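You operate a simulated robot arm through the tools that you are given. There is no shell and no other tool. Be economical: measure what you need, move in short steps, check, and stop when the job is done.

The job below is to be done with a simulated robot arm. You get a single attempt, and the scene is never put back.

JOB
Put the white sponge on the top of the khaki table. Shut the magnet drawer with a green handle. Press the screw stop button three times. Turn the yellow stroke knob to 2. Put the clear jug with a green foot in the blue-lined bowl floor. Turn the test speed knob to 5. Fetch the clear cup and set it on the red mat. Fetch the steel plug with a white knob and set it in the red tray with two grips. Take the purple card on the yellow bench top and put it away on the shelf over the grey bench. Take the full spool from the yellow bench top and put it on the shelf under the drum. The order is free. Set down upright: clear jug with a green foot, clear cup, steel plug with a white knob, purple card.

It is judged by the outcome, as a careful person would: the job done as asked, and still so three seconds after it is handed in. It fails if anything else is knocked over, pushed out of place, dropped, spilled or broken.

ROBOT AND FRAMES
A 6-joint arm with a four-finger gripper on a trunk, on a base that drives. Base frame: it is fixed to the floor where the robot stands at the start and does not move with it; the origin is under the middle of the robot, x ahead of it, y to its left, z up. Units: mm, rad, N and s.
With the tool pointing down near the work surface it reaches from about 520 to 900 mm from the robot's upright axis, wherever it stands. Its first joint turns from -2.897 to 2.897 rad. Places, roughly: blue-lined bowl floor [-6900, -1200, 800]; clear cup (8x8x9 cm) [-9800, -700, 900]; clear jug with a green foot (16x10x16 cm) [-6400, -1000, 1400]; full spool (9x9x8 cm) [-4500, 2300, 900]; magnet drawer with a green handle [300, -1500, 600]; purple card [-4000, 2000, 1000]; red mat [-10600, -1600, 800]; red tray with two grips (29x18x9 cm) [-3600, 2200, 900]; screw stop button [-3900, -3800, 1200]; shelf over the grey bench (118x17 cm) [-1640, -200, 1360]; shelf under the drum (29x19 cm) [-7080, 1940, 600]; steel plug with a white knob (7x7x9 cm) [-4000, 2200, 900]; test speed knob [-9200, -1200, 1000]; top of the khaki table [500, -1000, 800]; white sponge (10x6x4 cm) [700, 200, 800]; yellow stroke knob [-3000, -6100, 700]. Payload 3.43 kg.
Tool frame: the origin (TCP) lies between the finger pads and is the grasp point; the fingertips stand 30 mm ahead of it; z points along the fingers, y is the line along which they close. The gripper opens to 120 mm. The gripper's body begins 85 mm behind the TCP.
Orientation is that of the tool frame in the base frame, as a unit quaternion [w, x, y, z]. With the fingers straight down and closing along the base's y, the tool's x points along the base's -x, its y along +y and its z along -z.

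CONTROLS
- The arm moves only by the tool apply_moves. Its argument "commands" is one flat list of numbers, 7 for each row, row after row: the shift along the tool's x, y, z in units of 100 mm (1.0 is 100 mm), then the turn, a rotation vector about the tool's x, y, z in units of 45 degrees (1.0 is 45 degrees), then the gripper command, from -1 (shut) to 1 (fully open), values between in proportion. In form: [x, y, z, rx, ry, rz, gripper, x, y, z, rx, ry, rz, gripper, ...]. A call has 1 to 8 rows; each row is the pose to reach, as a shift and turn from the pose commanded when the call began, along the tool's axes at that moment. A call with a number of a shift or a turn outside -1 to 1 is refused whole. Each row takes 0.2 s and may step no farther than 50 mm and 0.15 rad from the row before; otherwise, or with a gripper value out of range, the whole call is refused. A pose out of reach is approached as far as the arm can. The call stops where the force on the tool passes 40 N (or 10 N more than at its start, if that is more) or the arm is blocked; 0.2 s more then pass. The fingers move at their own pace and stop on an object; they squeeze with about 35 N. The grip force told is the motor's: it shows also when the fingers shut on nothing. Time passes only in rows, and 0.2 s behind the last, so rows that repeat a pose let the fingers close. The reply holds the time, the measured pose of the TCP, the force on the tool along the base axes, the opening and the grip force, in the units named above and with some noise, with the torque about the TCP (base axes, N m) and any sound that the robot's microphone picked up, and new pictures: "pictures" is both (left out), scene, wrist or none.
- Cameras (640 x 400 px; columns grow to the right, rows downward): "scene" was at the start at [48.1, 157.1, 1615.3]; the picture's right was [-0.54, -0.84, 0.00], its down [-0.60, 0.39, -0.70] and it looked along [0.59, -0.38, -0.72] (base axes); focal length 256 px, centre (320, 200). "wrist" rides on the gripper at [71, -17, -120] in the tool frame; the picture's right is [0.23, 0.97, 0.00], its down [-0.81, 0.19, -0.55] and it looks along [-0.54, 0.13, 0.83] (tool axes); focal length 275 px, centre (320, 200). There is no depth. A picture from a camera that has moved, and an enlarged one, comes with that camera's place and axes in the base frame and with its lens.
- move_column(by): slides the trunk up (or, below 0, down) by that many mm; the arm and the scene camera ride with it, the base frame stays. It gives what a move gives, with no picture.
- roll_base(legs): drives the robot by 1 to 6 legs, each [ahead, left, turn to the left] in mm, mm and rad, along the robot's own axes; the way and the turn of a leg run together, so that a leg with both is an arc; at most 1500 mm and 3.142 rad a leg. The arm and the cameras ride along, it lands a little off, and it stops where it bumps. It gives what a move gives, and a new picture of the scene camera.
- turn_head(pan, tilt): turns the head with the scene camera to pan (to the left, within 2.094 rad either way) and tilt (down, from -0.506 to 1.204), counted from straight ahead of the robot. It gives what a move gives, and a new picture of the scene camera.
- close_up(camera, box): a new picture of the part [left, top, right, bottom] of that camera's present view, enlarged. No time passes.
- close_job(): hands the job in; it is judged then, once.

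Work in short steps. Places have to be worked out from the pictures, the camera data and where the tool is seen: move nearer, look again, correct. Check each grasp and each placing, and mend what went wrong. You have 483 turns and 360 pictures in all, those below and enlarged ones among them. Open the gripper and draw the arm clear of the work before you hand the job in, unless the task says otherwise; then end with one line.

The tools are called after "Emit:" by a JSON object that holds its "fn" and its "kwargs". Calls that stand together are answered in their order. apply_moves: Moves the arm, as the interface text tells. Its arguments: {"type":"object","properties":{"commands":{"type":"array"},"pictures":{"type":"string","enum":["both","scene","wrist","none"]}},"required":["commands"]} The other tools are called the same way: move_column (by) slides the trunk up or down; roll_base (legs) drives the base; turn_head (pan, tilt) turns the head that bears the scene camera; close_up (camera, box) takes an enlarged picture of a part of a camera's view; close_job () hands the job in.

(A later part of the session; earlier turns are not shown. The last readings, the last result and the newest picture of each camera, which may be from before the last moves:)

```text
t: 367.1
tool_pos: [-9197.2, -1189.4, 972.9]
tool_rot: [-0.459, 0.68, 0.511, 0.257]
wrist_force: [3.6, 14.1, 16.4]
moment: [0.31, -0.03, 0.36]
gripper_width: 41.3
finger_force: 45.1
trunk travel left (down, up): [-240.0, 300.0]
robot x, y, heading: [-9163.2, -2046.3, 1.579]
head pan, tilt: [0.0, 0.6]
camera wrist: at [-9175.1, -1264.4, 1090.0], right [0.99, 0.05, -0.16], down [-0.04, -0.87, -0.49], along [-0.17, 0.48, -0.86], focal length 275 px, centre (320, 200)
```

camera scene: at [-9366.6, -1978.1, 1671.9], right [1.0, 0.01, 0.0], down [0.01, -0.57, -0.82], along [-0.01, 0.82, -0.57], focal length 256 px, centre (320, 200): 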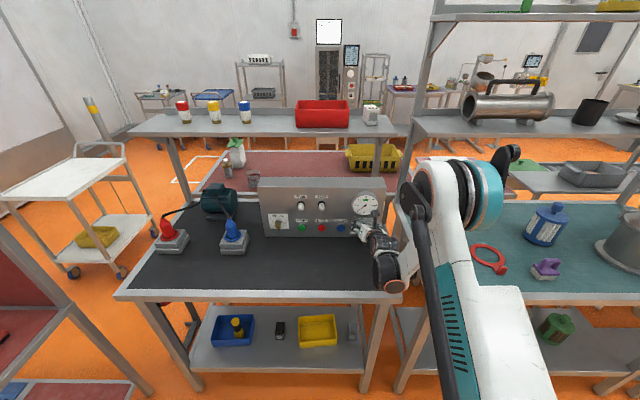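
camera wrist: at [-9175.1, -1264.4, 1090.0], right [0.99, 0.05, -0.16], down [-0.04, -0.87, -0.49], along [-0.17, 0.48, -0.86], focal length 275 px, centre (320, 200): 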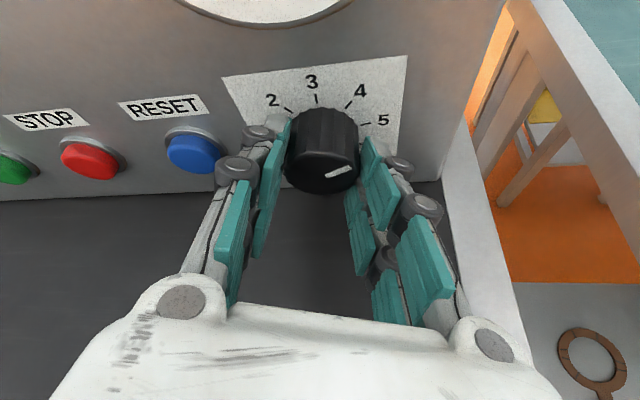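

Forces are low; try the remaining 18°.

Emit:
{"fn": "apply_moves", "kwargs": {"commands": [0, 0.006, -0.005, 0.061, -0.008, 0.118, -0.6, 0, 0.012, -0.01, 0.123, -0.015, 0.237, -0.6, 0, 0.018, -0.01, 0.184, -0.023, 0.355, -0.6], "pictures": "wrist"}}

```text
t: 367.7
tool_pos: [-9197.4, -1191.2, 971.1]
tool_rot: [-0.507, 0.711, 0.45, 0.187]
wrist_force: [7.7, -0.8, -1.0]
moment: [0.94, -0.03, -0.48]
gripper_width: 41.6
finger_force: 44.7
out of reach, approached as far as the arm can: row 2, 3
trunk travel left (down, up): [-240.0, 300.0]
robot x, y, heading: [-9165.1, -2046.5, 1.577]
head pan, tilt: [0.0, 0.6]
stopped in row 3: the force on the tool passed its limit at 45 N (the readings are from after the stop); the commanded pose is now the measured one
camera wrist: at [-9152.1, -1265.7, 1081.2], right [0.93, 0.03, -0.37], down [-0.16, -0.87, -0.46], along [-0.34, 0.49, -0.8], focal length 275 px, centre (320, 200)
```

wrist: 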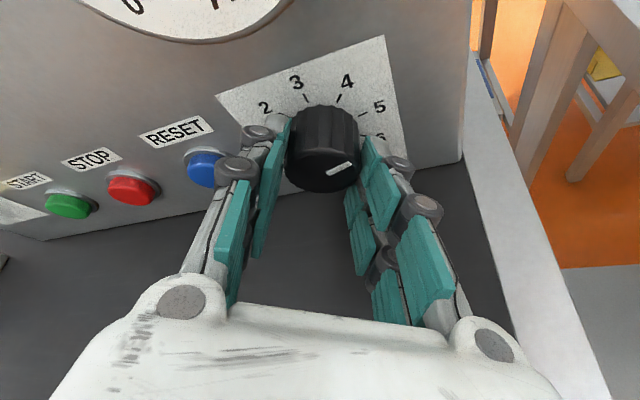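

Release, retract, and read the scale.

Emit:
{"fn": "apply_moves", "kwargs": {"commands": [0, 0, 0, 0, 0, 0, -0.1, 0, 0, 0, 0, 0, 0, 0.2, 0, 0, 0, 0, 0, 0, 0.2, 0, 0, -0.25, 0, 0, 0, 0.2, 0, 0, -0.5, 0, 0, 0, 0.2, 0, 0, -0.8, 0, 0, 0, 0.2], "pictures": "none"}}

Emit:
{"fn": "close_up", "kwargs": {"camera": "wrist", "box": [250, 40, 410, 160]}}

Emit:
{"fn": "close_up", "kwargs": {"camera": "scene", "box": [340, 200, 390, 245]}}

```text
t: 369.1
tool_pos: [-9193.0, -1263.1, 1003.5]
tool_rot: [-0.505, 0.713, 0.448, 0.188]
wrist_force: [0.9, -0.8, 0.2]
moment: [-0.05, -0.01, -0.03]
gripper_width: 71.8
finger_force: 0.0
out of reach, approached as far as the arm can: row 6
trunk travel left (down, up): [-240.0, 300.0]
robot x, y, heading: [-9169.2, -2048.6, 1.573]
head pan, tilt: [0.0, 0.6]
```

```text
3.33 times, centred on (330, 100) of wrist
camera zoom: at [-9147.8, -1336.7, 1113.7], right [0.93, 0.02, -0.37], down [-0.17, -0.87, -0.46], along [-0.33, 0.49, -0.81], focal length 918 px, centre (287, 533)
```

zoom: 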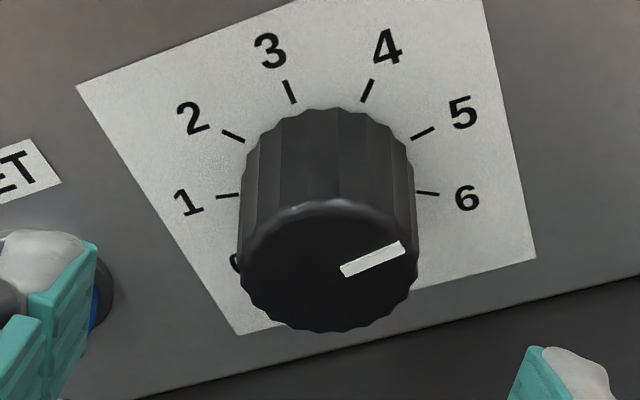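

```text
8.89 times, centred on (365, 222) of scene
camera zoom: at [-9365.1, -1978.3, 1672.0], right [1.0, 0.0, 0.0], down [0.0, -0.56, -0.83], along [0.0, 0.83, -0.56], focal length 2271 px, centre (-80, 0)
```

zoom: 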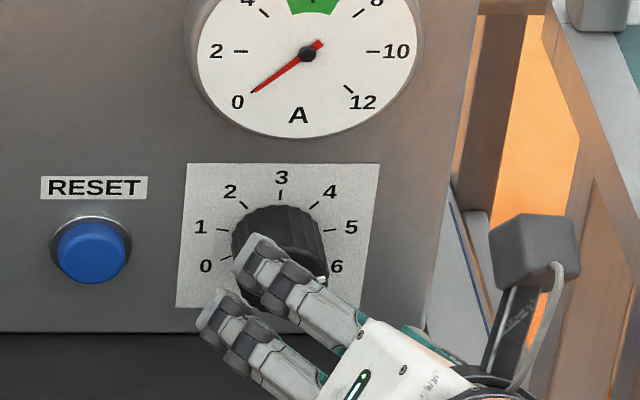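

The pointer is parallel to the "5" tick. Now retreat, raise, and look at the cup's surroundings from further left.

Emit:
{"fn": "roll_base", "kwargs": {"legs": [[-280, 0, 0]]}}

Emit:
{"fn": "move_column", "kwargs": {"by": 300}}

Emit:
{"fn": "roll_base", "kwargs": {"legs": [[0, 900, 0]]}}

Emit:
{"fn": "turn_head", "kwargs": {"pan": 0.0, "tilt": 0.65}}

```text
t: 371.1
tool_pos: [-9188.5, -1548.2, 1003.6]
tool_rot: [-0.505, 0.714, 0.447, 0.19]
wrist_force: [0.2, -0.2, -0.3]
moment: [-0.02, 0.04, -0.01]
gripper_width: 72.1
finger_force: 0.0
trunk travel left (down, up): [-240.0, 300.0]
robot x, y, heading: [-9165.9, -2330.1, 1.574]
head pan, tilt: [0.0, 0.6]
camera scene: at [-9364.2, -2264.2, 1672.1], right [1.0, 0.0, 0.0], down [0.0, -0.56, -0.83], along [0.0, 0.83, -0.56], focal length 256 px, centre (320, 200)
```

scene: 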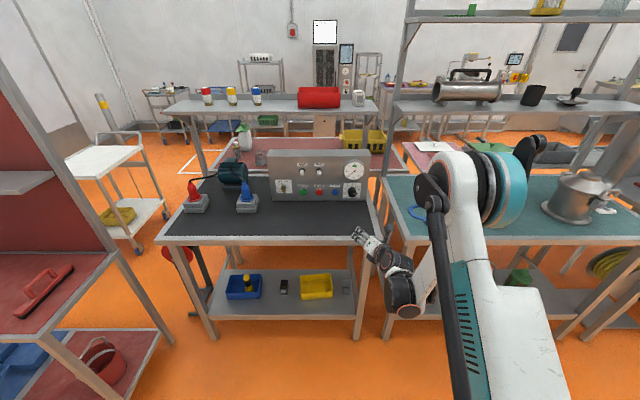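

```text
t: 374.1
tool_pos: [-9188.4, -1548.2, 1304.1]
tool_rot: [-0.505, 0.713, 0.447, 0.19]
wrist_force: [-0.5, -0.2, -0.4]
moment: [0.04, 0.01, -0.03]
gripper_width: 72.0
finger_force: 0.0
trunk travel left (down, up): [-540.0, 0.0]
robot x, y, heading: [-9163.1, -2336.4, 1.573]
head pan, tilt: [0.0, 0.6]
```

```text
t: 378.9
tool_pos: [-10085.0, -1544.1, 1303.6]
tool_rot: [-0.504, 0.716, 0.443, 0.192]
wrist_force: [-0.3, -0.3, 0.3]
moment: [0.05, -0.06, -0.02]
gripper_width: 72.1
finger_force: 0.1
trunk travel left (down, up): [-540.0, 0.0]
robot x, y, heading: [-10068.6, -2328.6, 1.564]
head pan, tilt: [0.0, 0.6]
camera scene: at [-10268.2, -2257.2, 1971.9], right [1.0, -0.01, 0.0], down [-0.01, -0.57, -0.82], along [0.01, 0.82, -0.57], focal length 256 px, centre (320, 200)
```

scene: 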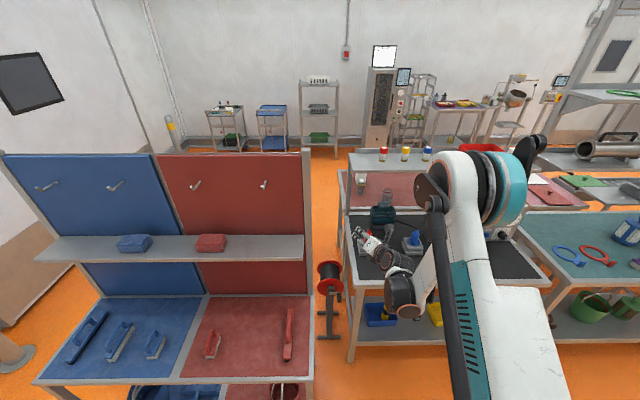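

```text
t: 379.5
tool_pos: [-10084.7, -1543.3, 1303.5]
tool_rot: [-0.504, 0.716, 0.443, 0.192]
wrist_force: [0.0, -0.5, 0.2]
moment: [0.0, -0.01, 0.0]
gripper_width: 72.2
finger_force: 0.0
trunk travel left (down, up): [-540.0, 0.0]
robot x, y, heading: [-10065.0, -2328.8, 1.558]
head pan, tilt: [0.0, 0.649]
camera scene: at [-10267.2, -2258.8, 1967.8], right [1.0, -0.01, 0.0], down [-0.01, -0.6, -0.8], along [0.01, 0.8, -0.6], focal length 256 px, centre (320, 200)
```

scene: 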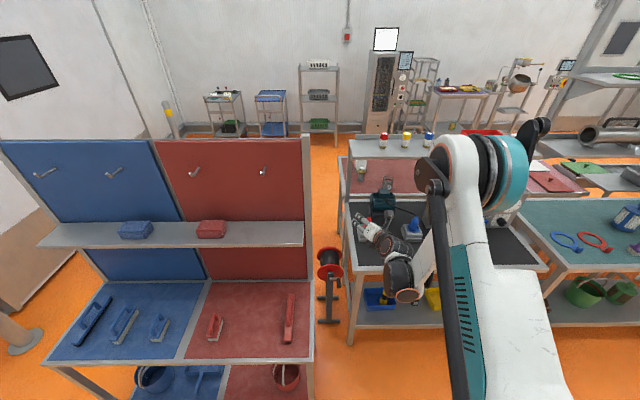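

The red mat is the red half of the bench at left. Enlarge the cup region.

Emit:
{"fn": "close_up", "kwargs": {"camera": "scene", "box": [320, 120, 450, 210]}}

Emit:
{"fn": "close_up", "kwargs": {"camera": "scene", "box": [180, 260, 340, 380]}}

```text
4.44 times, centred on (385, 165) of scene
camera zoom: at [-10267.2, -2258.8, 1967.8], right [1.0, -0.01, 0.0], down [-0.01, -0.6, -0.8], along [0.01, 0.8, -0.6], focal length 1136 px, centre (31, 356)
```

zoom: 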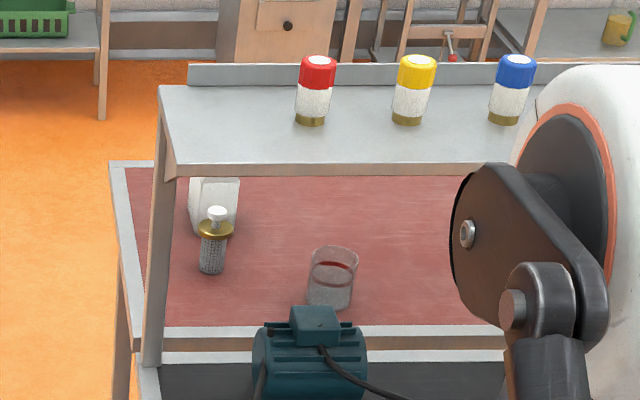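

```text
3.33 times, centred on (260, 320) of scene
camera zoom: at [-10267.2, -2258.8, 1967.8], right [1.0, -0.01, 0.0], down [-0.01, -0.6, -0.8], along [0.01, 0.8, -0.6], focal length 852 px, centre (520, -200)
```

zoom: 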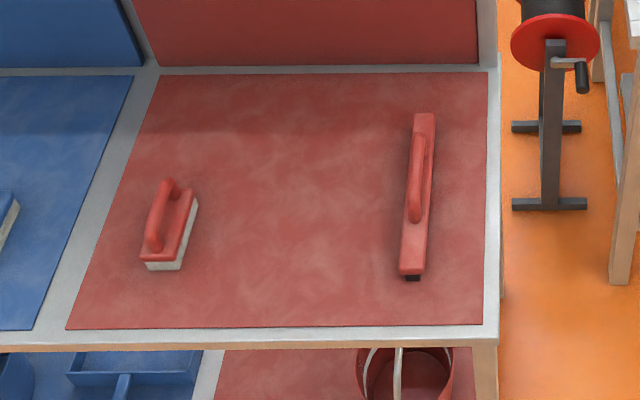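

The cup sits under a shelf behind the tester table and can only be reached from the north side. I'll do the yellow-bench jobs there first. Drive east along the aisle to x≈-5700.

Emit:
{"fn": "roll_base", "kwargs": {"legs": [[0, -1450, 0], [0, -1450, 0], [0, -1400, 0]]}}

Emit:
{"fn": "turn_head", "kwargs": {"pan": 0.1, "tilt": 0.45}}

```text
t: 400.1
tool_pos: [-5766.6, -1690.3, 1303.7]
tool_rot: [-0.502, 0.719, 0.438, 0.196]
wrist_force: [0.2, 0.2, -0.5]
moment: [0.0, 0.03, 0.01]
gripper_width: 72.3
finger_force: 0.1
trunk travel left (down, up): [-540.0, 0.0]
robot x, y, heading: [-5761.9, -2476.1, 1.542]
head pan, tilt: [0.0, 0.649]
camera scene: at [-5959.7, -2402.8, 1967.8], right [1.0, -0.02, 0.0], down [-0.02, -0.6, -0.8], along [0.02, 0.8, -0.6], focal length 256 px, centre (320, 200)
```

scene: 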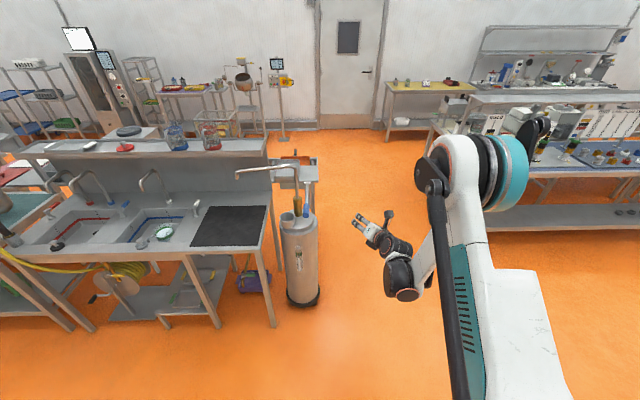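

```text
t: 400.9
tool_pos: [-5767.3, -1690.4, 1302.4]
tool_rot: [-0.503, 0.719, 0.438, 0.195]
wrist_force: [-0.2, -0.7, -0.2]
moment: [0.01, -0.03, -0.04]
gripper_width: 71.8
finger_force: 0.0
trunk travel left (down, up): [-540.0, 0.0]
robot x, y, heading: [-5764.7, -2475.6, 1.544]
head pan, tilt: [0.099, 0.45]
camera scene: at [-5969.3, -2397.9, 1985.5], right [1.0, 0.07, 0.0], down [0.03, -0.43, -0.9], along [-0.07, 0.9, -0.44], focal length 256 px, centre (320, 200)
```

scene: 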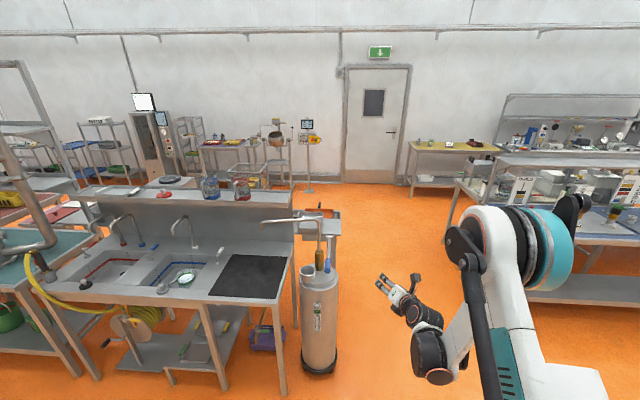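

The corridor north lies between x≈-5950 and -4960. Drive up its middle to y≈+900 and look at the yellow bench.

Emit:
{"fn": "roll_base", "kwargs": {"legs": [[800, -250, 0.026], [1450, 0, 0], [1000, 0, 0]]}}

Emit:
{"fn": "turn_head", "kwargs": {"pan": -0.6, "tilt": 0.55}}

Emit:
{"fn": "turn_head", "kwargs": {"pan": 0.7, "tilt": 0.5}}

```text
t: 416.7
tool_pos: [-5576.8, 1516.0, 1303.5]
tool_rot: [-0.505, 0.713, 0.449, 0.189]
wrist_force: [0.4, 0.4, 0.0]
moment: [-0.01, 0.0, 0.02]
gripper_width: 72.1
finger_force: 0.1
trunk travel left (down, up): [-540.0, 0.0]
robot x, y, heading: [-5552.0, 733.4, 1.579]
head pan, tilt: [0.099, 0.45]
camera scene: at [-5757.8, 804.2, 1985.5], right [0.99, 0.1, 0.0], down [0.05, -0.43, -0.9], along [-0.09, 0.9, -0.44], focal length 256 px, centre (320, 200)
```

scene: 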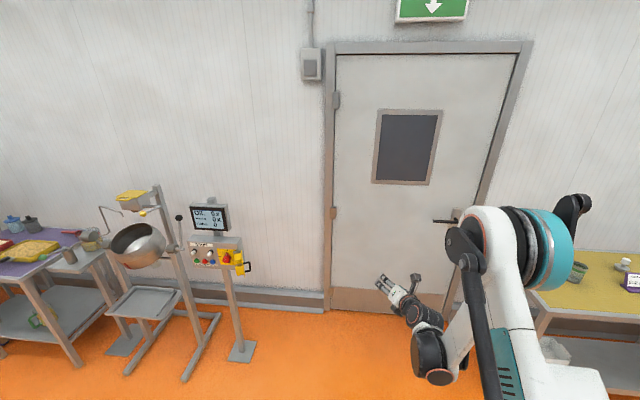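

```text
t: 417.8
tool_pos: [-5577.3, 1516.0, 1302.7]
tool_rot: [-0.506, 0.713, 0.448, 0.187]
wrist_force: [0.2, -0.6, 0.6]
moment: [0.01, 0.01, -0.01]
gripper_width: 72.0
finger_force: 0.0
trunk travel left (down, up): [-540.0, 0.0]
robot x, y, heading: [-5548.1, 731.9, 1.58]
head pan, tilt: [-0.6, 0.55]
camera scene: at [-5697.9, 786.4, 1976.5], right [0.83, -0.56, 0.0], down [-0.29, -0.43, -0.85], along [0.48, 0.71, -0.52], focal length 256 px, centre (320, 200)
```

scene: 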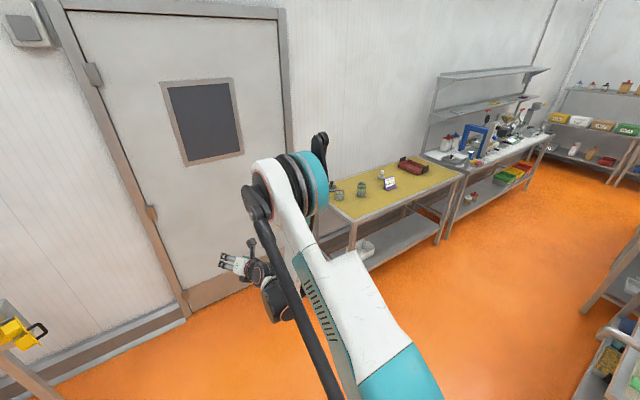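

```text
t: 419.3
tool_pos: [-5577.4, 1516.1, 1303.5]
tool_rot: [-0.505, 0.713, 0.449, 0.188]
wrist_force: [-0.3, 0.7, -0.2]
moment: [0.01, -0.01, 0.01]
gripper_width: 72.0
finger_force: 0.1
trunk travel left (down, up): [-540.0, 0.0]
robot x, y, heading: [-5545.7, 732.4, 1.577]
head pan, tilt: [0.7, 0.499]
camera scene: at [-5807.1, 781.4, 1981.1], right [0.76, 0.65, 0.0], down [0.31, -0.36, -0.88], along [-0.57, 0.67, -0.48], focal length 256 px, centre (320, 200)
```

scene: 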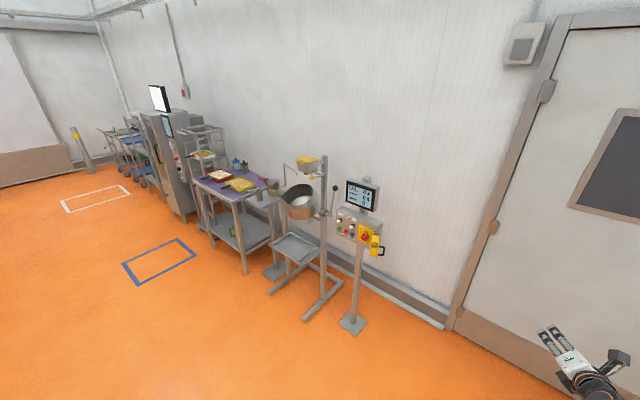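

The yellow bench (x -4650…-3245, front y≈1915) is on the right; the drum shelf on the left. Drive in front of the yellow bench.

Emit:
{"fn": "roll_base", "kwargs": {"legs": [[350, 0, 0], [0, -1300, 0]]}}

Emit:
{"fn": "turn_head", "kwargs": {"pan": -0.1, "tilt": 0.75}}

Emit:
{"fn": "close_up", "kwargs": {"camera": "scene", "box": [180, 110, 440, 270]}}

```text
t: 427.6
tool_pos: [-4280.1, 1873.1, 1303.1]
tool_rot: [-0.504, 0.715, 0.446, 0.19]
wrist_force: [-0.1, 1.5, -0.1]
moment: [0.02, 0.04, 0.01]
gripper_width: 71.7
finger_force: 0.0
trunk travel left (down, up): [-540.0, 0.0]
robot x, y, heading: [-4259.6, 1088.1, 1.569]
head pan, tilt: [0.7, 0.499]
camera scene: at [-4515.9, 1138.8, 1981.2], right [0.77, 0.64, 0.0], down [0.31, -0.37, -0.88], along [-0.56, 0.67, -0.48], focal length 256 px, centre (320, 200)
```

scene: 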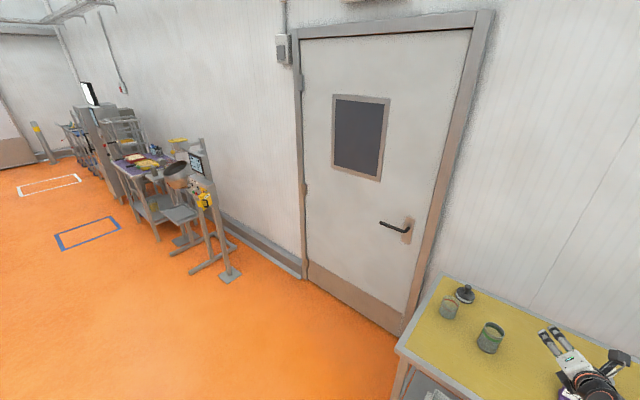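

```text
t: 428.8
tool_pos: [-4278.9, 1872.3, 1303.3]
tool_rot: [-0.505, 0.714, 0.447, 0.19]
wrist_force: [-0.2, 0.1, -0.1]
moment: [-0.02, -0.03, -0.02]
gripper_width: 72.1
finger_force: 0.1
trunk travel left (down, up): [-540.0, 0.0]
robot x, y, heading: [-4257.4, 1090.7, 1.568]
head pan, tilt: [-0.099, 0.75]
camera scene: at [-4449.7, 1151.4, 1959.1], right [0.99, -0.1, 0.0], down [-0.07, -0.68, -0.73], along [0.07, 0.73, -0.68], focal length 256 px, centre (320, 200)
```

scene: 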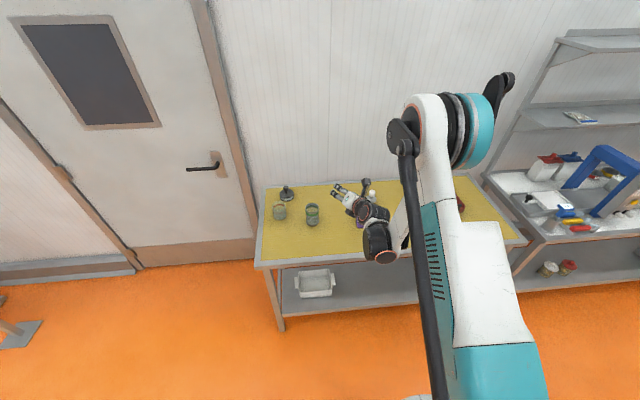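

```text
2.46 times, centred on (310, 190) of scene
camera zoom: at [-4449.7, 1151.4, 1959.1], right [0.99, -0.1, 0.0], down [-0.07, -0.68, -0.73], along [0.07, 0.73, -0.68], focal length 629 px, centre (345, 225)
```

zoom: 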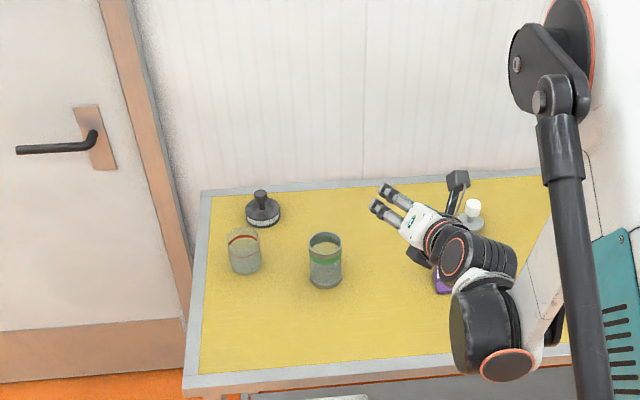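

Emit:
{"fn": "close_up", "kwargs": {"camera": "scene", "box": [260, 175, 340, 235]}}

Emit:
{"fn": "close_up", "kwargs": {"camera": "wrist", "box": [0, 0, 640, 400]}}

```text
6.67 times, centred on (300, 205) of scene
camera zoom: at [-4449.7, 1151.4, 1959.1], right [0.99, -0.1, 0.0], down [-0.07, -0.68, -0.73], along [0.07, 0.73, -0.68], focal length 1703 px, centre (453, 167)
```

zoom: 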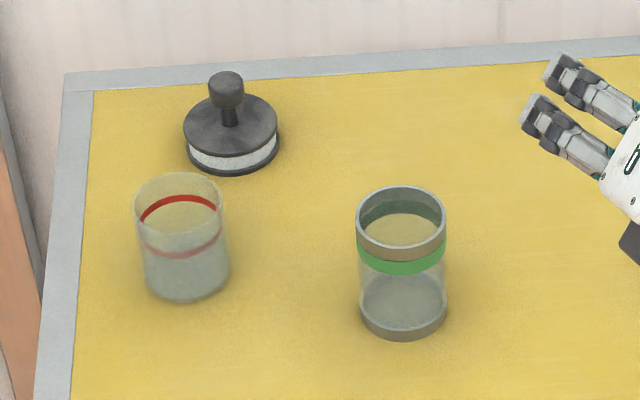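

```text
1.00 times, centred on (320, 200) of wrist (not enlarged: the box is as wide or as high as the picture)
camera zoom: at [-4235.7, 1797.5, 1413.5], right [0.93, 0.01, -0.37], down [-0.17, -0.87, -0.46], along [-0.33, 0.49, -0.81], focal length 275 px, centre (320, 200)
```

zoom: 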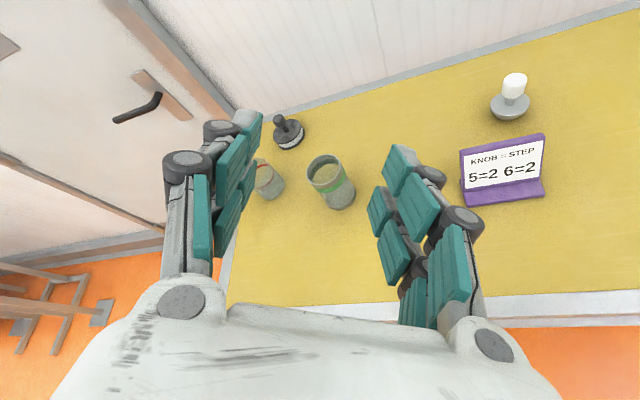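

The purple card stand and the white-knobbed plug are on the right; the black spool with the white winding is at about (-4545, 2346). I'll return the tool to pointing down, then go over the plug.

Emit:
{"fn": "apply_moves", "kwargs": {"commands": [0, 0, 0, -0.11, -0.1, 0.037, 0.2, 0, 0, 0, -0.21, -0.2, 0.073, 0.2, 0, 0, 0, -0.32, -0.3, 0.11, 0.2, 0, 0, 0, -0.42, -0.4, 0.146, 0.2, 0, 0, 0, -0.53, -0.5, 0.183, 0.2], "pictures": "none"}}

Emit:
{"fn": "apply_moves", "kwargs": {"commands": [0, 0, 0, -0.11, -0.1, 0.037, 0.2, 0, 0, 0, -0.21, -0.2, 0.073, 0.2, 0, 0, 0, -0.32, -0.3, 0.11, 0.2, 0, 0, 0, -0.42, -0.4, 0.146, 0.2, 0, 0, 0, -0.53, -0.5, 0.183, 0.2], "pictures": "none"}}

Emit:
{"fn": "roll_base", "kwargs": {"legs": [[330, -245, 0]]}}

Emit:
{"fn": "apply_moves", "kwargs": {"commands": [0, 0, 0, 0, 0, 0, 0.2], "pictures": "wrist"}}

```text
t: 430.0
tool_pos: [-4279.3, 1872.0, 1302.2]
tool_rot: [-0.262, 0.856, 0.434, 0.1]
wrist_force: [0.0, 0.4, -1.8]
moment: [-0.02, -0.04, 0.02]
gripper_width: 72.0
finger_force: 0.1
trunk travel left (down, up): [-540.0, 0.0]
robot x, y, heading: [-4256.1, 1091.1, 1.569]
head pan, tilt: [-0.099, 0.75]
```

```text
t: 431.2
tool_pos: [-4281.7, 1873.9, 1303.9]
tool_rot: [0.002, 0.922, 0.386, 0.0]
wrist_force: [-0.3, 0.0, -0.4]
moment: [-0.03, -0.01, -0.01]
gripper_width: 72.2
finger_force: 0.1
trunk travel left (down, up): [-540.0, 0.0]
robot x, y, heading: [-4260.9, 1091.2, 1.568]
head pan, tilt: [-0.099, 0.75]
```

```text
t: 433.7
tool_pos: [-4040.2, 2202.4, 1303.2]
tool_rot: [0.001, 0.922, 0.387, 0.0]
wrist_force: [0.6, 0.4, 0.0]
moment: [-0.03, 0.0, 0.0]
gripper_width: 72.0
finger_force: 0.0
trunk travel left (down, up): [-540.0, 0.0]
robot x, y, heading: [-4016.4, 1414.7, 1.57]
head pan, tilt: [-0.099, 0.75]
camera scene: at [-4205.8, 1480.9, 1959.1], right [1.0, -0.1, 0.0], down [-0.07, -0.68, -0.73], along [0.07, 0.73, -0.68], focal length 256 px, centre (320, 200)
```

scene: 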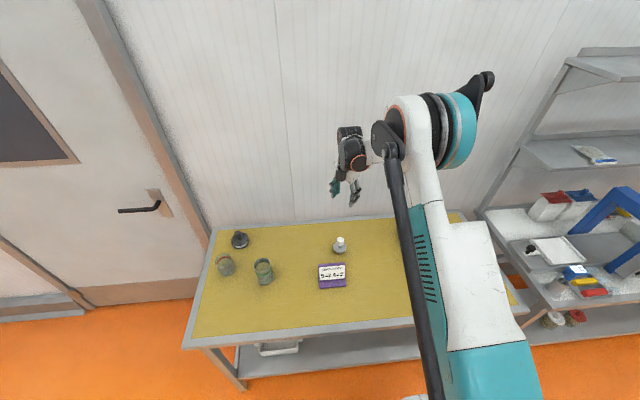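

```text
t: 434.1
tool_pos: [-4040.6, 2203.0, 1304.1]
tool_rot: [0.001, 0.922, 0.388, 0.0]
wrist_force: [0.1, 0.7, -1.3]
moment: [-0.01, 0.06, 0.01]
gripper_width: 72.4
finger_force: 0.1
trunk travel left (down, up): [-540.0, 0.0]
robot x, y, heading: [-4017.5, 1417.5, 1.574]
head pan, tilt: [-0.099, 0.75]
camera wrist: at [-4003.6, 2264.1, 1423.0], right [0.86, -0.52, 0.0], down [-0.43, -0.71, 0.55], along [-0.28, -0.47, -0.83], focal length 275 px, centre (320, 200)
```

wrist: 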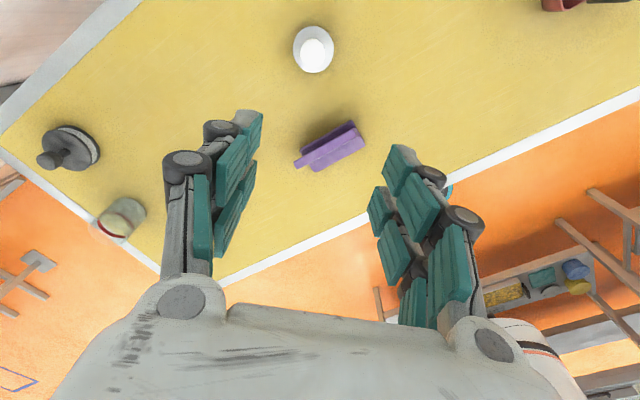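

Plug at about (-4031, 2237). Shift over it, lower the trunk 220 mm and look.

Emit:
{"fn": "apply_moves", "kwargs": {"commands": [0.31, -0.17, 0, 0, 0, 0, 0.2], "pictures": "none"}}

Emit:
{"fn": "move_column", "kwargs": {"by": -230}}

Emit:
{"fn": "apply_moves", "kwargs": {"commands": [0, 0, 0, 0, 0, 0, 0.2], "pictures": "both"}}

```text
t: 434.5
tool_pos: [-4029.8, 2238.2, 1300.3]
tool_rot: [0.001, 0.922, 0.388, 0.0]
wrist_force: [0.0, 0.9, -1.7]
moment: [-0.07, 0.04, -0.04]
gripper_width: 72.2
finger_force: 0.0
trunk travel left (down, up): [-540.0, 0.0]
robot x, y, heading: [-4015.3, 1416.0, 1.569]
head pan, tilt: [-0.099, 0.75]
```

```text
t: 436.9
tool_pos: [-4030.2, 2235.1, 1071.8]
tool_rot: [0.001, 0.922, 0.388, 0.0]
wrist_force: [0.3, -0.1, 0.5]
moment: [0.02, 0.0, 0.02]
gripper_width: 71.9
finger_force: 0.0
trunk travel left (down, up): [-310.0, 230.0]
robot x, y, heading: [-4012.7, 1417.5, 1.572]
head pan, tilt: [-0.099, 0.75]
```

```text
t: 437.3
tool_pos: [-4030.3, 2235.6, 1071.8]
tool_rot: [0.0, 0.922, 0.387, 0.0]
wrist_force: [0.3, 0.8, -0.2]
moment: [-0.03, 0.0, -0.03]
gripper_width: 71.9
finger_force: 0.1
trunk travel left (down, up): [-310.0, 230.0]
robot x, y, heading: [-4010.7, 1414.6, 1.569]
head pan, tilt: [-0.099, 0.75]
camera scene: at [-4206.6, 1479.7, 1729.1], right [1.0, -0.1, 0.0], down [-0.07, -0.68, -0.73], along [0.07, 0.73, -0.68], focal length 256 px, centre (320, 200)
camera wrist: at [-3994.1, 2298.0, 1191.4], right [0.86, -0.52, 0.0], down [-0.43, -0.71, 0.55], along [-0.28, -0.47, -0.83], focal length 275 px, centre (320, 200)
```

scene: 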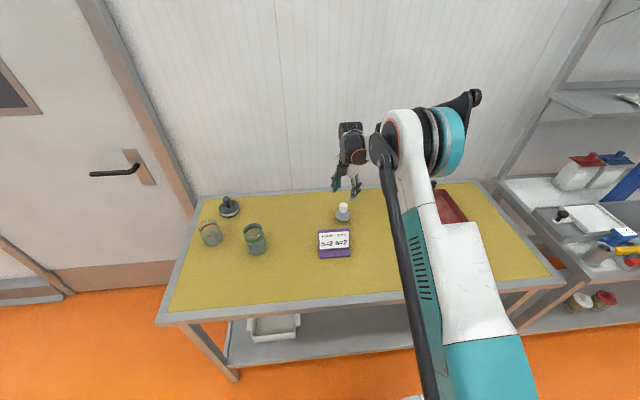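
wrist: 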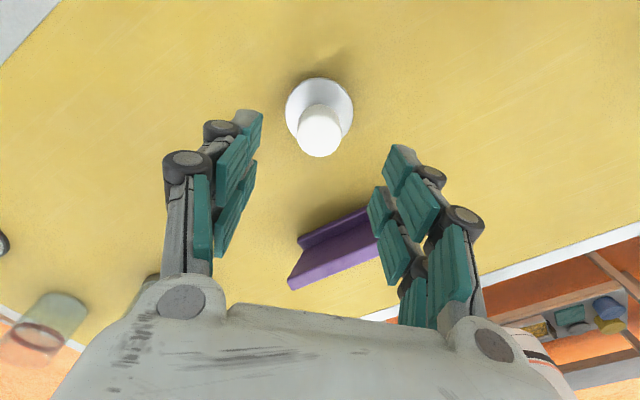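

Knob top ≈1006, right under the tool. Lower to z≈997 and close.

Emit:
{"fn": "apply_moves", "kwargs": {"commands": [0, 0, 0.3, 0, 0, 0, 0.2, 0, 0, 0.55, 0, 0, 0, 0.2, 0, 0, 0.75, 0, 0, 0, 0.2], "pictures": "wrist"}}

```text
t: 438.1
tool_pos: [-4030.6, 2233.8, 997.6]
tool_rot: [0.001, 0.922, 0.387, 0.0]
wrist_force: [0.4, 0.8, 0.7]
moment: [-0.01, 0.02, 0.01]
gripper_width: 72.3
finger_force: 0.1
trunk travel left (down, up): [-310.0, 230.0]
robot x, y, heading: [-4014.9, 1414.1, 1.573]
head pan, tilt: [-0.099, 0.75]
camera wrist: at [-3995.3, 2296.3, 1116.8], right [0.86, -0.52, 0.0], down [-0.43, -0.71, 0.55], along [-0.28, -0.47, -0.83], focal length 275 px, centre (320, 200)
```

wrist: 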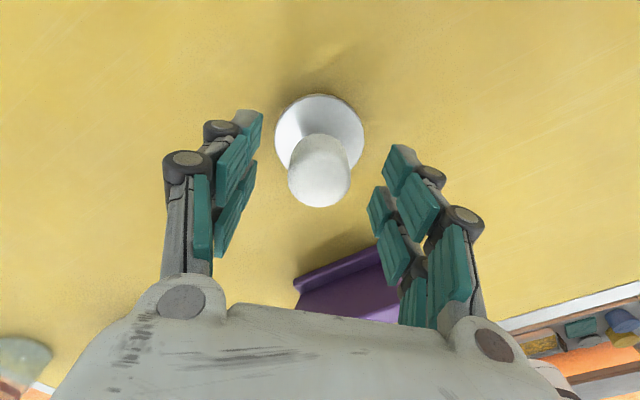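

Emit:
{"fn": "apply_moves", "kwargs": {"commands": [0, 0, 0.06, 0, 0, 0, 0.2, 0, 0, 0.06, 0, 0, 0, -0.3, 0, 0, 0.06, 0, 0, 0, -0.8, 0, 0, 0.06, 0, 0, 0, -0.8], "pictures": "wrist"}}

```text
t: 439.1
tool_pos: [-4031.5, 2233.8, 992.7]
tool_rot: [0.002, 0.922, 0.387, 0.001]
wrist_force: [-1.1, -0.2, 1.4]
moment: [-0.14, -0.04, -0.04]
gripper_width: 34.1
finger_force: 35.0
trunk travel left (down, up): [-310.0, 230.0]
robot x, y, heading: [-4017.0, 1414.1, 1.571]
head pan, tilt: [-0.099, 0.75]
camera wrist: at [-3995.1, 2296.4, 1111.4], right [0.86, -0.52, 0.0], down [-0.43, -0.71, 0.55], along [-0.28, -0.47, -0.83], focal length 275 px, centre (320, 200)
```

wrist: 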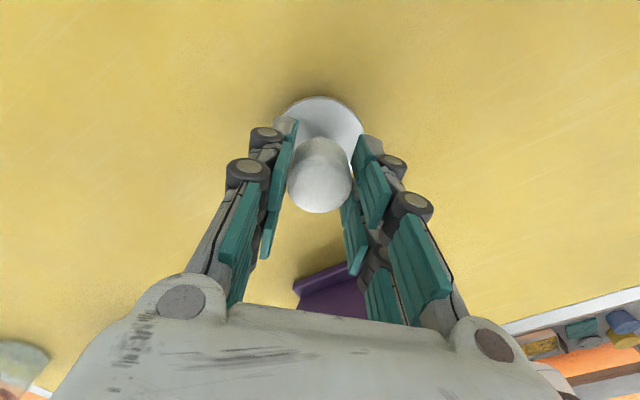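

Gripped (34 mm). Lift, raise the trunk a bit, and look toward the red tray.

Emit:
{"fn": "apply_moves", "kwargs": {"commands": [0, 0, -0.2, 0, 0, 0, -0.8, 0, 0, -0.5, 0, 0, 0, -0.8, 0, 0, -0.95, 0, 0, 0, -0.8], "pictures": "none"}}

Emit:
{"fn": "move_column", "kwargs": {"by": 100}}

Emit:
{"fn": "roll_base", "kwargs": {"legs": [[-80, -200, 0]]}}

Emit:
{"fn": "apply_moves", "kwargs": {"commands": [0, 0, 0, 0, 0, 0, -0.8], "pictures": "wrist"}}

```text
t: 439.9
tool_pos: [-4030.0, 2234.9, 1085.5]
tool_rot: [0.001, 0.922, 0.388, -0.001]
wrist_force: [-0.2, 0.4, -2.1]
moment: [0.03, 0.02, -0.01]
gripper_width: 34.0
finger_force: 34.9
trunk travel left (down, up): [-310.0, 230.0]
robot x, y, heading: [-4016.1, 1416.9, 1.573]
head pan, tilt: [-0.099, 0.75]
```

```text
t: 441.3
tool_pos: [-4029.5, 2234.5, 1186.1]
tool_rot: [0.001, 0.922, 0.386, 0.001]
wrist_force: [-0.7, 0.8, -2.2]
moment: [0.0, 0.0, 0.02]
gripper_width: 34.0
finger_force: 34.9
trunk travel left (down, up): [-410.0, 130.0]
robot x, y, heading: [-4013.9, 1416.0, 1.569]
head pan, tilt: [-0.099, 0.75]
```

```text
t: 442.9
tool_pos: [-3826.3, 2154.7, 1185.0]
tool_rot: [0.0, 0.921, 0.389, 0.0]
wrist_force: [0.4, 0.2, -1.6]
moment: [0.03, 0.03, -0.01]
gripper_width: 34.1
finger_force: 34.9
trunk travel left (down, up): [-410.0, 130.0]
robot x, y, heading: [-3814.3, 1337.6, 1.577]
head pan, tilt: [-0.099, 0.75]
camera scene: at [-4002.5, 1398.7, 1829.3], right [1.0, -0.1, 0.0], down [-0.07, -0.68, -0.73], along [0.07, 0.73, -0.68], focal length 256 px, centre (320, 200)
```

scene: 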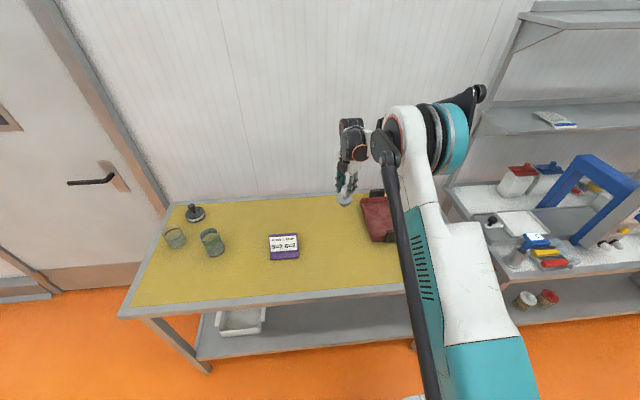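

```text
t: 443.3
tool_pos: [-3828.8, 2154.1, 1185.4]
tool_rot: [0.0, 0.922, 0.388, 0.0]
wrist_force: [-0.4, 0.3, -2.0]
moment: [0.01, 0.02, 0.02]
gripper_width: 34.2
finger_force: 34.8
trunk travel left (down, up): [-410.0, 130.0]
robot x, y, heading: [-3812.7, 1337.2, 1.574]
head pan, tilt: [-0.099, 0.75]
camera wrist: at [-3790.8, 2217.5, 1304.9], right [0.86, -0.52, 0.0], down [-0.43, -0.71, 0.55], along [-0.28, -0.47, -0.83], focal length 275 px, centre (320, 200)
```

wrist: 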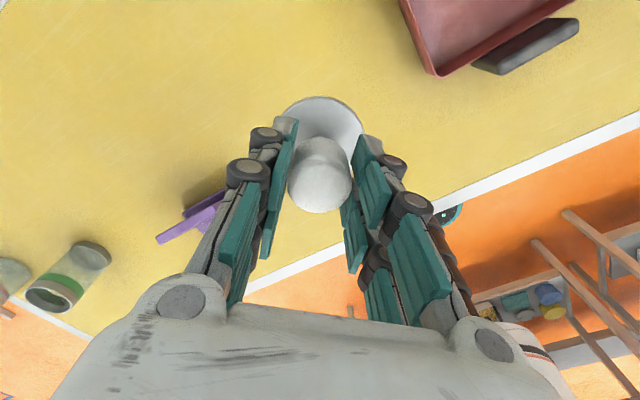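

The tray's left edge is at x≈-3715, front rim y≈2114; its centre about (-3625, 2230). Drive there.

Emit:
{"fn": "roll_base", "kwargs": {"legs": [[70, -200, 0]]}}

Emit:
{"fn": "apply_moves", "kwargs": {"commands": [0, 0, 0, 0, 0, 0, -0.8], "pictures": "wrist"}}

```text
t: 445.0
tool_pos: [-3625.9, 2225.5, 1184.9]
tool_rot: [0.001, 0.921, 0.389, 0.0]
wrist_force: [1.0, 0.5, -2.0]
moment: [-0.04, 0.04, -0.01]
gripper_width: 34.1
finger_force: 34.7
trunk travel left (down, up): [-410.0, 130.0]
robot x, y, heading: [-3612.8, 1401.5, 1.572]
head pan, tilt: [-0.099, 0.75]
camera scene: at [-3802.7, 1469.9, 1829.3], right [1.0, -0.1, 0.0], down [-0.07, -0.68, -0.73], along [0.07, 0.73, -0.68], focal length 256 px, centre (320, 200)
```

scene: 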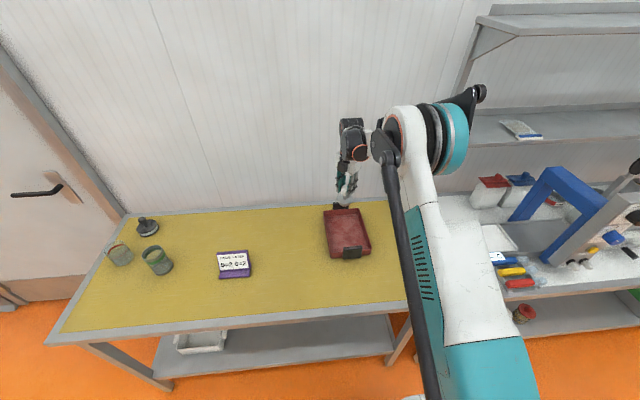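

```text
t: 445.4
tool_pos: [-3627.9, 2225.2, 1185.0]
tool_rot: [0.0, 0.921, 0.389, 0.001]
wrist_force: [-0.2, 0.0, -1.4]
moment: [-0.02, 0.02, 0.01]
gripper_width: 34.0
finger_force: 35.5
trunk travel left (down, up): [-410.0, 130.0]
robot x, y, heading: [-3609.9, 1404.9, 1.576]
head pan, tilt: [-0.099, 0.75]
camera wrist: at [-3591.2, 2287.8, 1304.6], right [0.86, -0.52, 0.0], down [-0.43, -0.71, 0.55], along [-0.28, -0.47, -0.83], focal length 275 px, centre (320, 200)
```

wrist: 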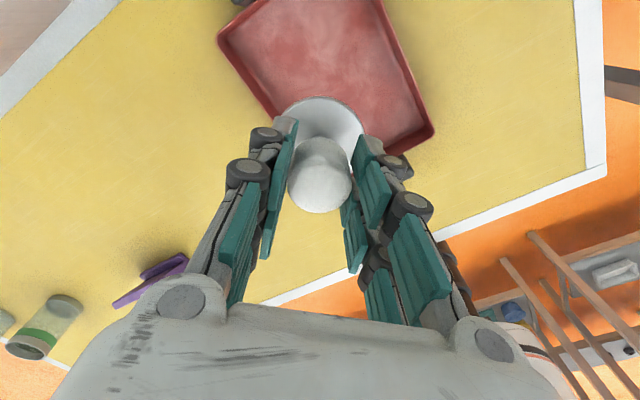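

Tray centre ≈(-3610, 2215). Shift there, lower the trunk 140 mm, then set down with force checking.

Emit:
{"fn": "apply_moves", "kwargs": {"commands": [0.05, 0.2, 0, 0, 0, 0, -0.8], "pictures": "none"}}

Emit:
{"fn": "move_column", "kwargs": {"by": -145}}

Emit:
{"fn": "apply_moves", "kwargs": {"commands": [0, 0, 0.08, 0, 0, 0, -0.8, 0, 0, 0.15, 0, 0, 0, -0.8], "pictures": "both"}}

```text
t: 445.8
tool_pos: [-3609.4, 2214.8, 1185.7]
tool_rot: [0.001, 0.922, 0.388, 0.0]
wrist_force: [1.0, 0.2, -2.9]
moment: [0.02, 0.05, -0.01]
gripper_width: 34.1
finger_force: 34.7
trunk travel left (down, up): [-410.0, 130.0]
robot x, y, heading: [-3611.7, 1402.2, 1.573]
head pan, tilt: [-0.099, 0.75]
```

```text
t: 447.5
tool_pos: [-3611.4, 2215.8, 1040.1]
tool_rot: [0.001, 0.922, 0.388, 0.0]
wrist_force: [0.5, -1.1, -1.9]
moment: [0.04, -0.04, 0.0]
gripper_width: 34.2
finger_force: 35.7
trunk travel left (down, up): [-265.0, 275.0]
robot x, y, heading: [-3612.6, 1406.2, 1.573]
head pan, tilt: [-0.099, 0.75]
```

```text
t: 448.1
tool_pos: [-3611.6, 2215.4, 1025.7]
tool_rot: [0.0, 0.921, 0.389, 0.0]
wrist_force: [1.3, 0.2, -1.8]
moment: [-0.04, -0.01, 0.06]
gripper_width: 34.1
finger_force: 34.9
trunk travel left (down, up): [-265.0, 275.0]
robot x, y, heading: [-3608.4, 1408.2, 1.573]
head pan, tilt: [-0.099, 0.75]
camera scene: at [-3804.5, 1469.4, 1684.1], right [1.0, -0.1, 0.0], down [-0.07, -0.68, -0.73], along [0.07, 0.73, -0.68], focal length 256 px, centre (320, 200)
camera wrist: at [-3574.7, 2278.1, 1144.7], right [0.86, -0.51, 0.0], down [-0.43, -0.71, 0.55], along [-0.28, -0.47, -0.83], focal length 275 px, centre (320, 200)
```

scene: 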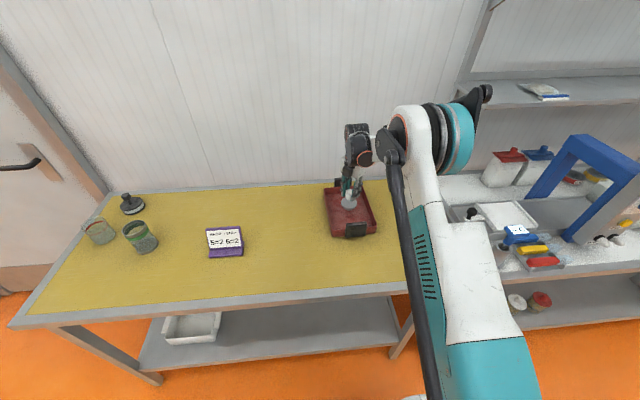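
wrist: 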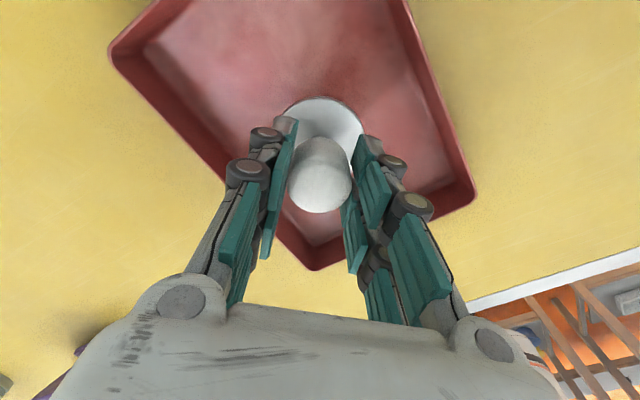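

Centred inside the tray. Lower in small rows until it touches.

Emit:
{"fn": "apply_moves", "kwargs": {"commands": [0, 0, 0.08, 0, 0, 0, -0.8, 0, 0, 0.14, 0, 0, 0, -0.8, 0, 0, 0.19, 0, 0, 0, -0.8, 0, 0, 0.24, 0, 0, 0, -0.8, 0, 0, 0.28, 0, 0, 0, -0.8, 0, 0, 0.32, 0, 0, 0, -0.8, 0, 0, 0.36, 0, 0, 0, -0.8], "pictures": "none"}}

```text
t: 449.7
tool_pos: [-3612.5, 2213.1, 991.3]
tool_rot: [0.0, 0.921, 0.388, 0.001]
wrist_force: [0.2, 3.6, 30.7]
moment: [0.03, 0.14, -0.01]
gripper_width: 34.2
finger_force: 34.6
trunk travel left (down, up): [-265.0, 275.0]
robot x, y, heading: [-3609.7, 1405.7, 1.57]
head pan, tilt: [-0.099, 0.75]
```

Contact (31 N). Release and rise.

Emit:
{"fn": "apply_moves", "kwargs": {"commands": [0, 0, -0.02, 0, 0, 0, -0.3, 0, 0, -0.02, 0, 0, 0, 0, 0, 0, -0.02, 0, 0, 0, 0.2, 0, 0, -0.3, 0, 0, 0, 0.2, 0, 0, -0.65, 0, 0, 0, 0.2, 0, 0, -1, 0, 0, 0, 0.2], "pictures": "none"}}

Emit:
{"fn": "move_column", "kwargs": {"by": 150}}

Emit:
{"fn": "apply_moves", "kwargs": {"commands": [0, 0, 0, 0, 0, 0, 0.2], "pictures": "wrist"}}

```text
t: 451.1
tool_pos: [-3612.6, 2214.4, 1090.3]
tool_rot: [0.0, 0.921, 0.389, 0.0]
wrist_force: [0.0, -0.2, 0.6]
moment: [0.01, 0.0, 0.0]
gripper_width: 72.4
finger_force: 0.1
trunk travel left (down, up): [-265.0, 275.0]
robot x, y, heading: [-3610.5, 1405.3, 1.576]
head pan, tilt: [-0.099, 0.75]
```

```text
t: 452.9
tool_pos: [-3612.8, 2214.9, 1239.9]
tool_rot: [0.001, 0.922, 0.388, 0.0]
wrist_force: [0.7, 0.8, 0.3]
moment: [0.0, 0.01, -0.02]
gripper_width: 72.0
finger_force: 0.1
trunk travel left (down, up): [-415.0, 125.0]
robot x, y, heading: [-3615.1, 1409.1, 1.579]
head pan, tilt: [-0.099, 0.75]
```

```text
t: 453.2
tool_pos: [-3612.4, 2215.7, 1239.5]
tool_rot: [0.0, 0.921, 0.389, 0.0]
wrist_force: [1.1, 0.5, -0.3]
moment: [-0.01, -0.02, 0.0]
gripper_width: 72.1
finger_force: 0.1
trunk travel left (down, up): [-415.0, 125.0]
robot x, y, heading: [-3612.1, 1405.5, 1.578]
head pan, tilt: [-0.099, 0.75]
camera wrist: at [-3576.0, 2277.6, 1359.2], right [0.86, -0.51, 0.0], down [-0.43, -0.71, 0.55], along [-0.28, -0.47, -0.83], focal length 275 px, centre (320, 200)
```

wrist: 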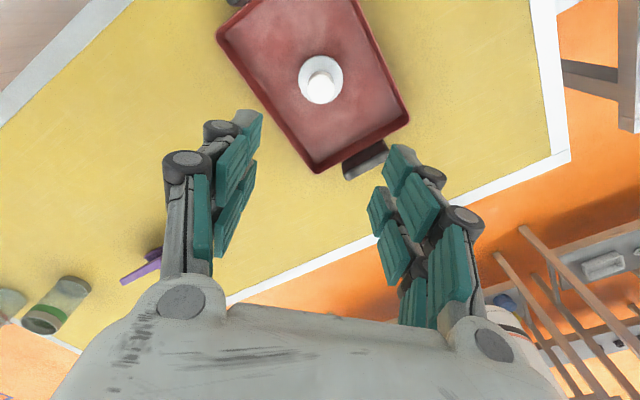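

The plug stands in the tray. Now go over to the purple card and turn the tool +45° so it closes along y.

Emit:
{"fn": "roll_base", "kwargs": {"legs": [[-110, 500, 0]]}}

Emit:
{"fn": "apply_moves", "kwargs": {"commands": [0, 0, 0, 0, 0, 0.17, 0.2, 0, 0, 0, 0, 0, 0.34, 0.2, 0, 0, 0, 0, 0, 0.51, 0.2, 0, 0, 0, 0, 0, 0.68, 0.2, 0, 0, 0, 0, 0, 0.84, 0.2, 0, 0, 0, 0, 0, 1, 0.2], "pictures": "wrist"}}

Emit:
{"fn": "close_up", "kwargs": {"camera": "scene", "box": [240, 160, 400, 280]}}

```text
t: 456.2
tool_pos: [-4105.6, 2100.7, 1240.4]
tool_rot: [0.001, 0.921, 0.39, 0.0]
wrist_force: [0.4, -0.8, -0.1]
moment: [0.02, -0.02, -0.01]
gripper_width: 71.7
finger_force: 0.1
trunk travel left (down, up): [-415.0, 125.0]
robot x, y, heading: [-4098.6, 1293.2, 1.577]
head pan, tilt: [-0.099, 0.75]
camera scene: at [-4294.8, 1353.5, 1834.0], right [1.0, -0.09, 0.0], down [-0.06, -0.68, -0.73], along [0.07, 0.73, -0.68], focal length 256 px, centre (320, 200)
```

scene: 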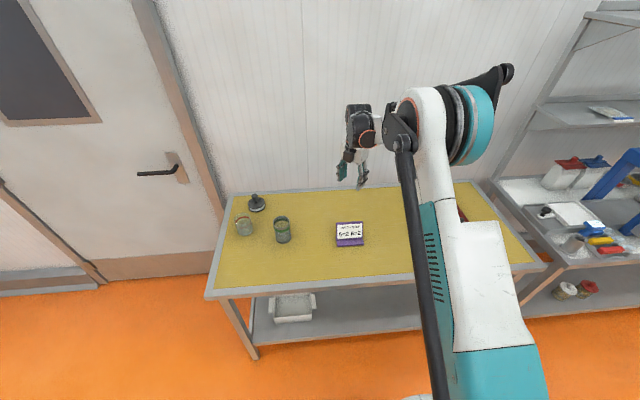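

```text
t: 457.6
tool_pos: [-4105.3, 2101.7, 1241.4]
tool_rot: [0.0, 1.0, 0.007, 0.001]
wrist_force: [0.4, -0.1, -0.9]
moment: [-0.02, 0.04, 0.03]
gripper_width: 71.8
finger_force: 0.1
trunk travel left (down, up): [-415.0, 125.0]
robot x, y, heading: [-4100.3, 1290.7, 1.578]
head pan, tilt: [-0.099, 0.75]
camera wrist: at [-4034.7, 2118.1, 1359.7], right [0.24, -0.97, 0.0], down [-0.81, -0.2, 0.55], along [-0.54, -0.14, -0.83], focal length 275 px, centre (320, 200)
```

wrist: 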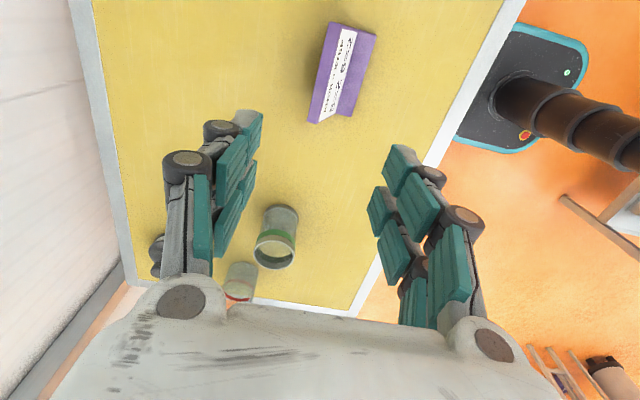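

```text
3.33 times, centred on (320, 220) of scene
camera zoom: at [-4293.8, 1353.7, 1834.1], right [1.0, -0.09, 0.0], down [-0.06, -0.68, -0.73], along [0.07, 0.73, -0.68], focal length 852 px, centre (320, 133)
```

zoom: 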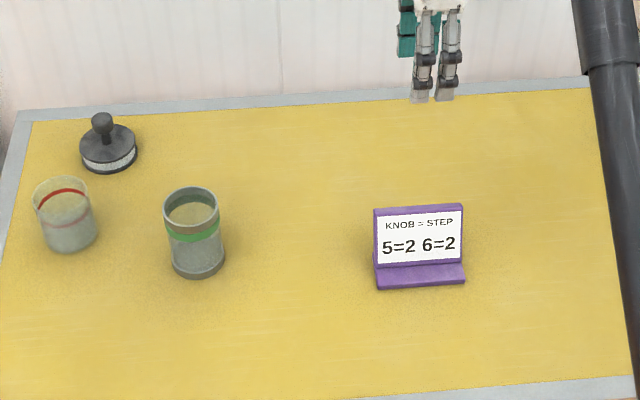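

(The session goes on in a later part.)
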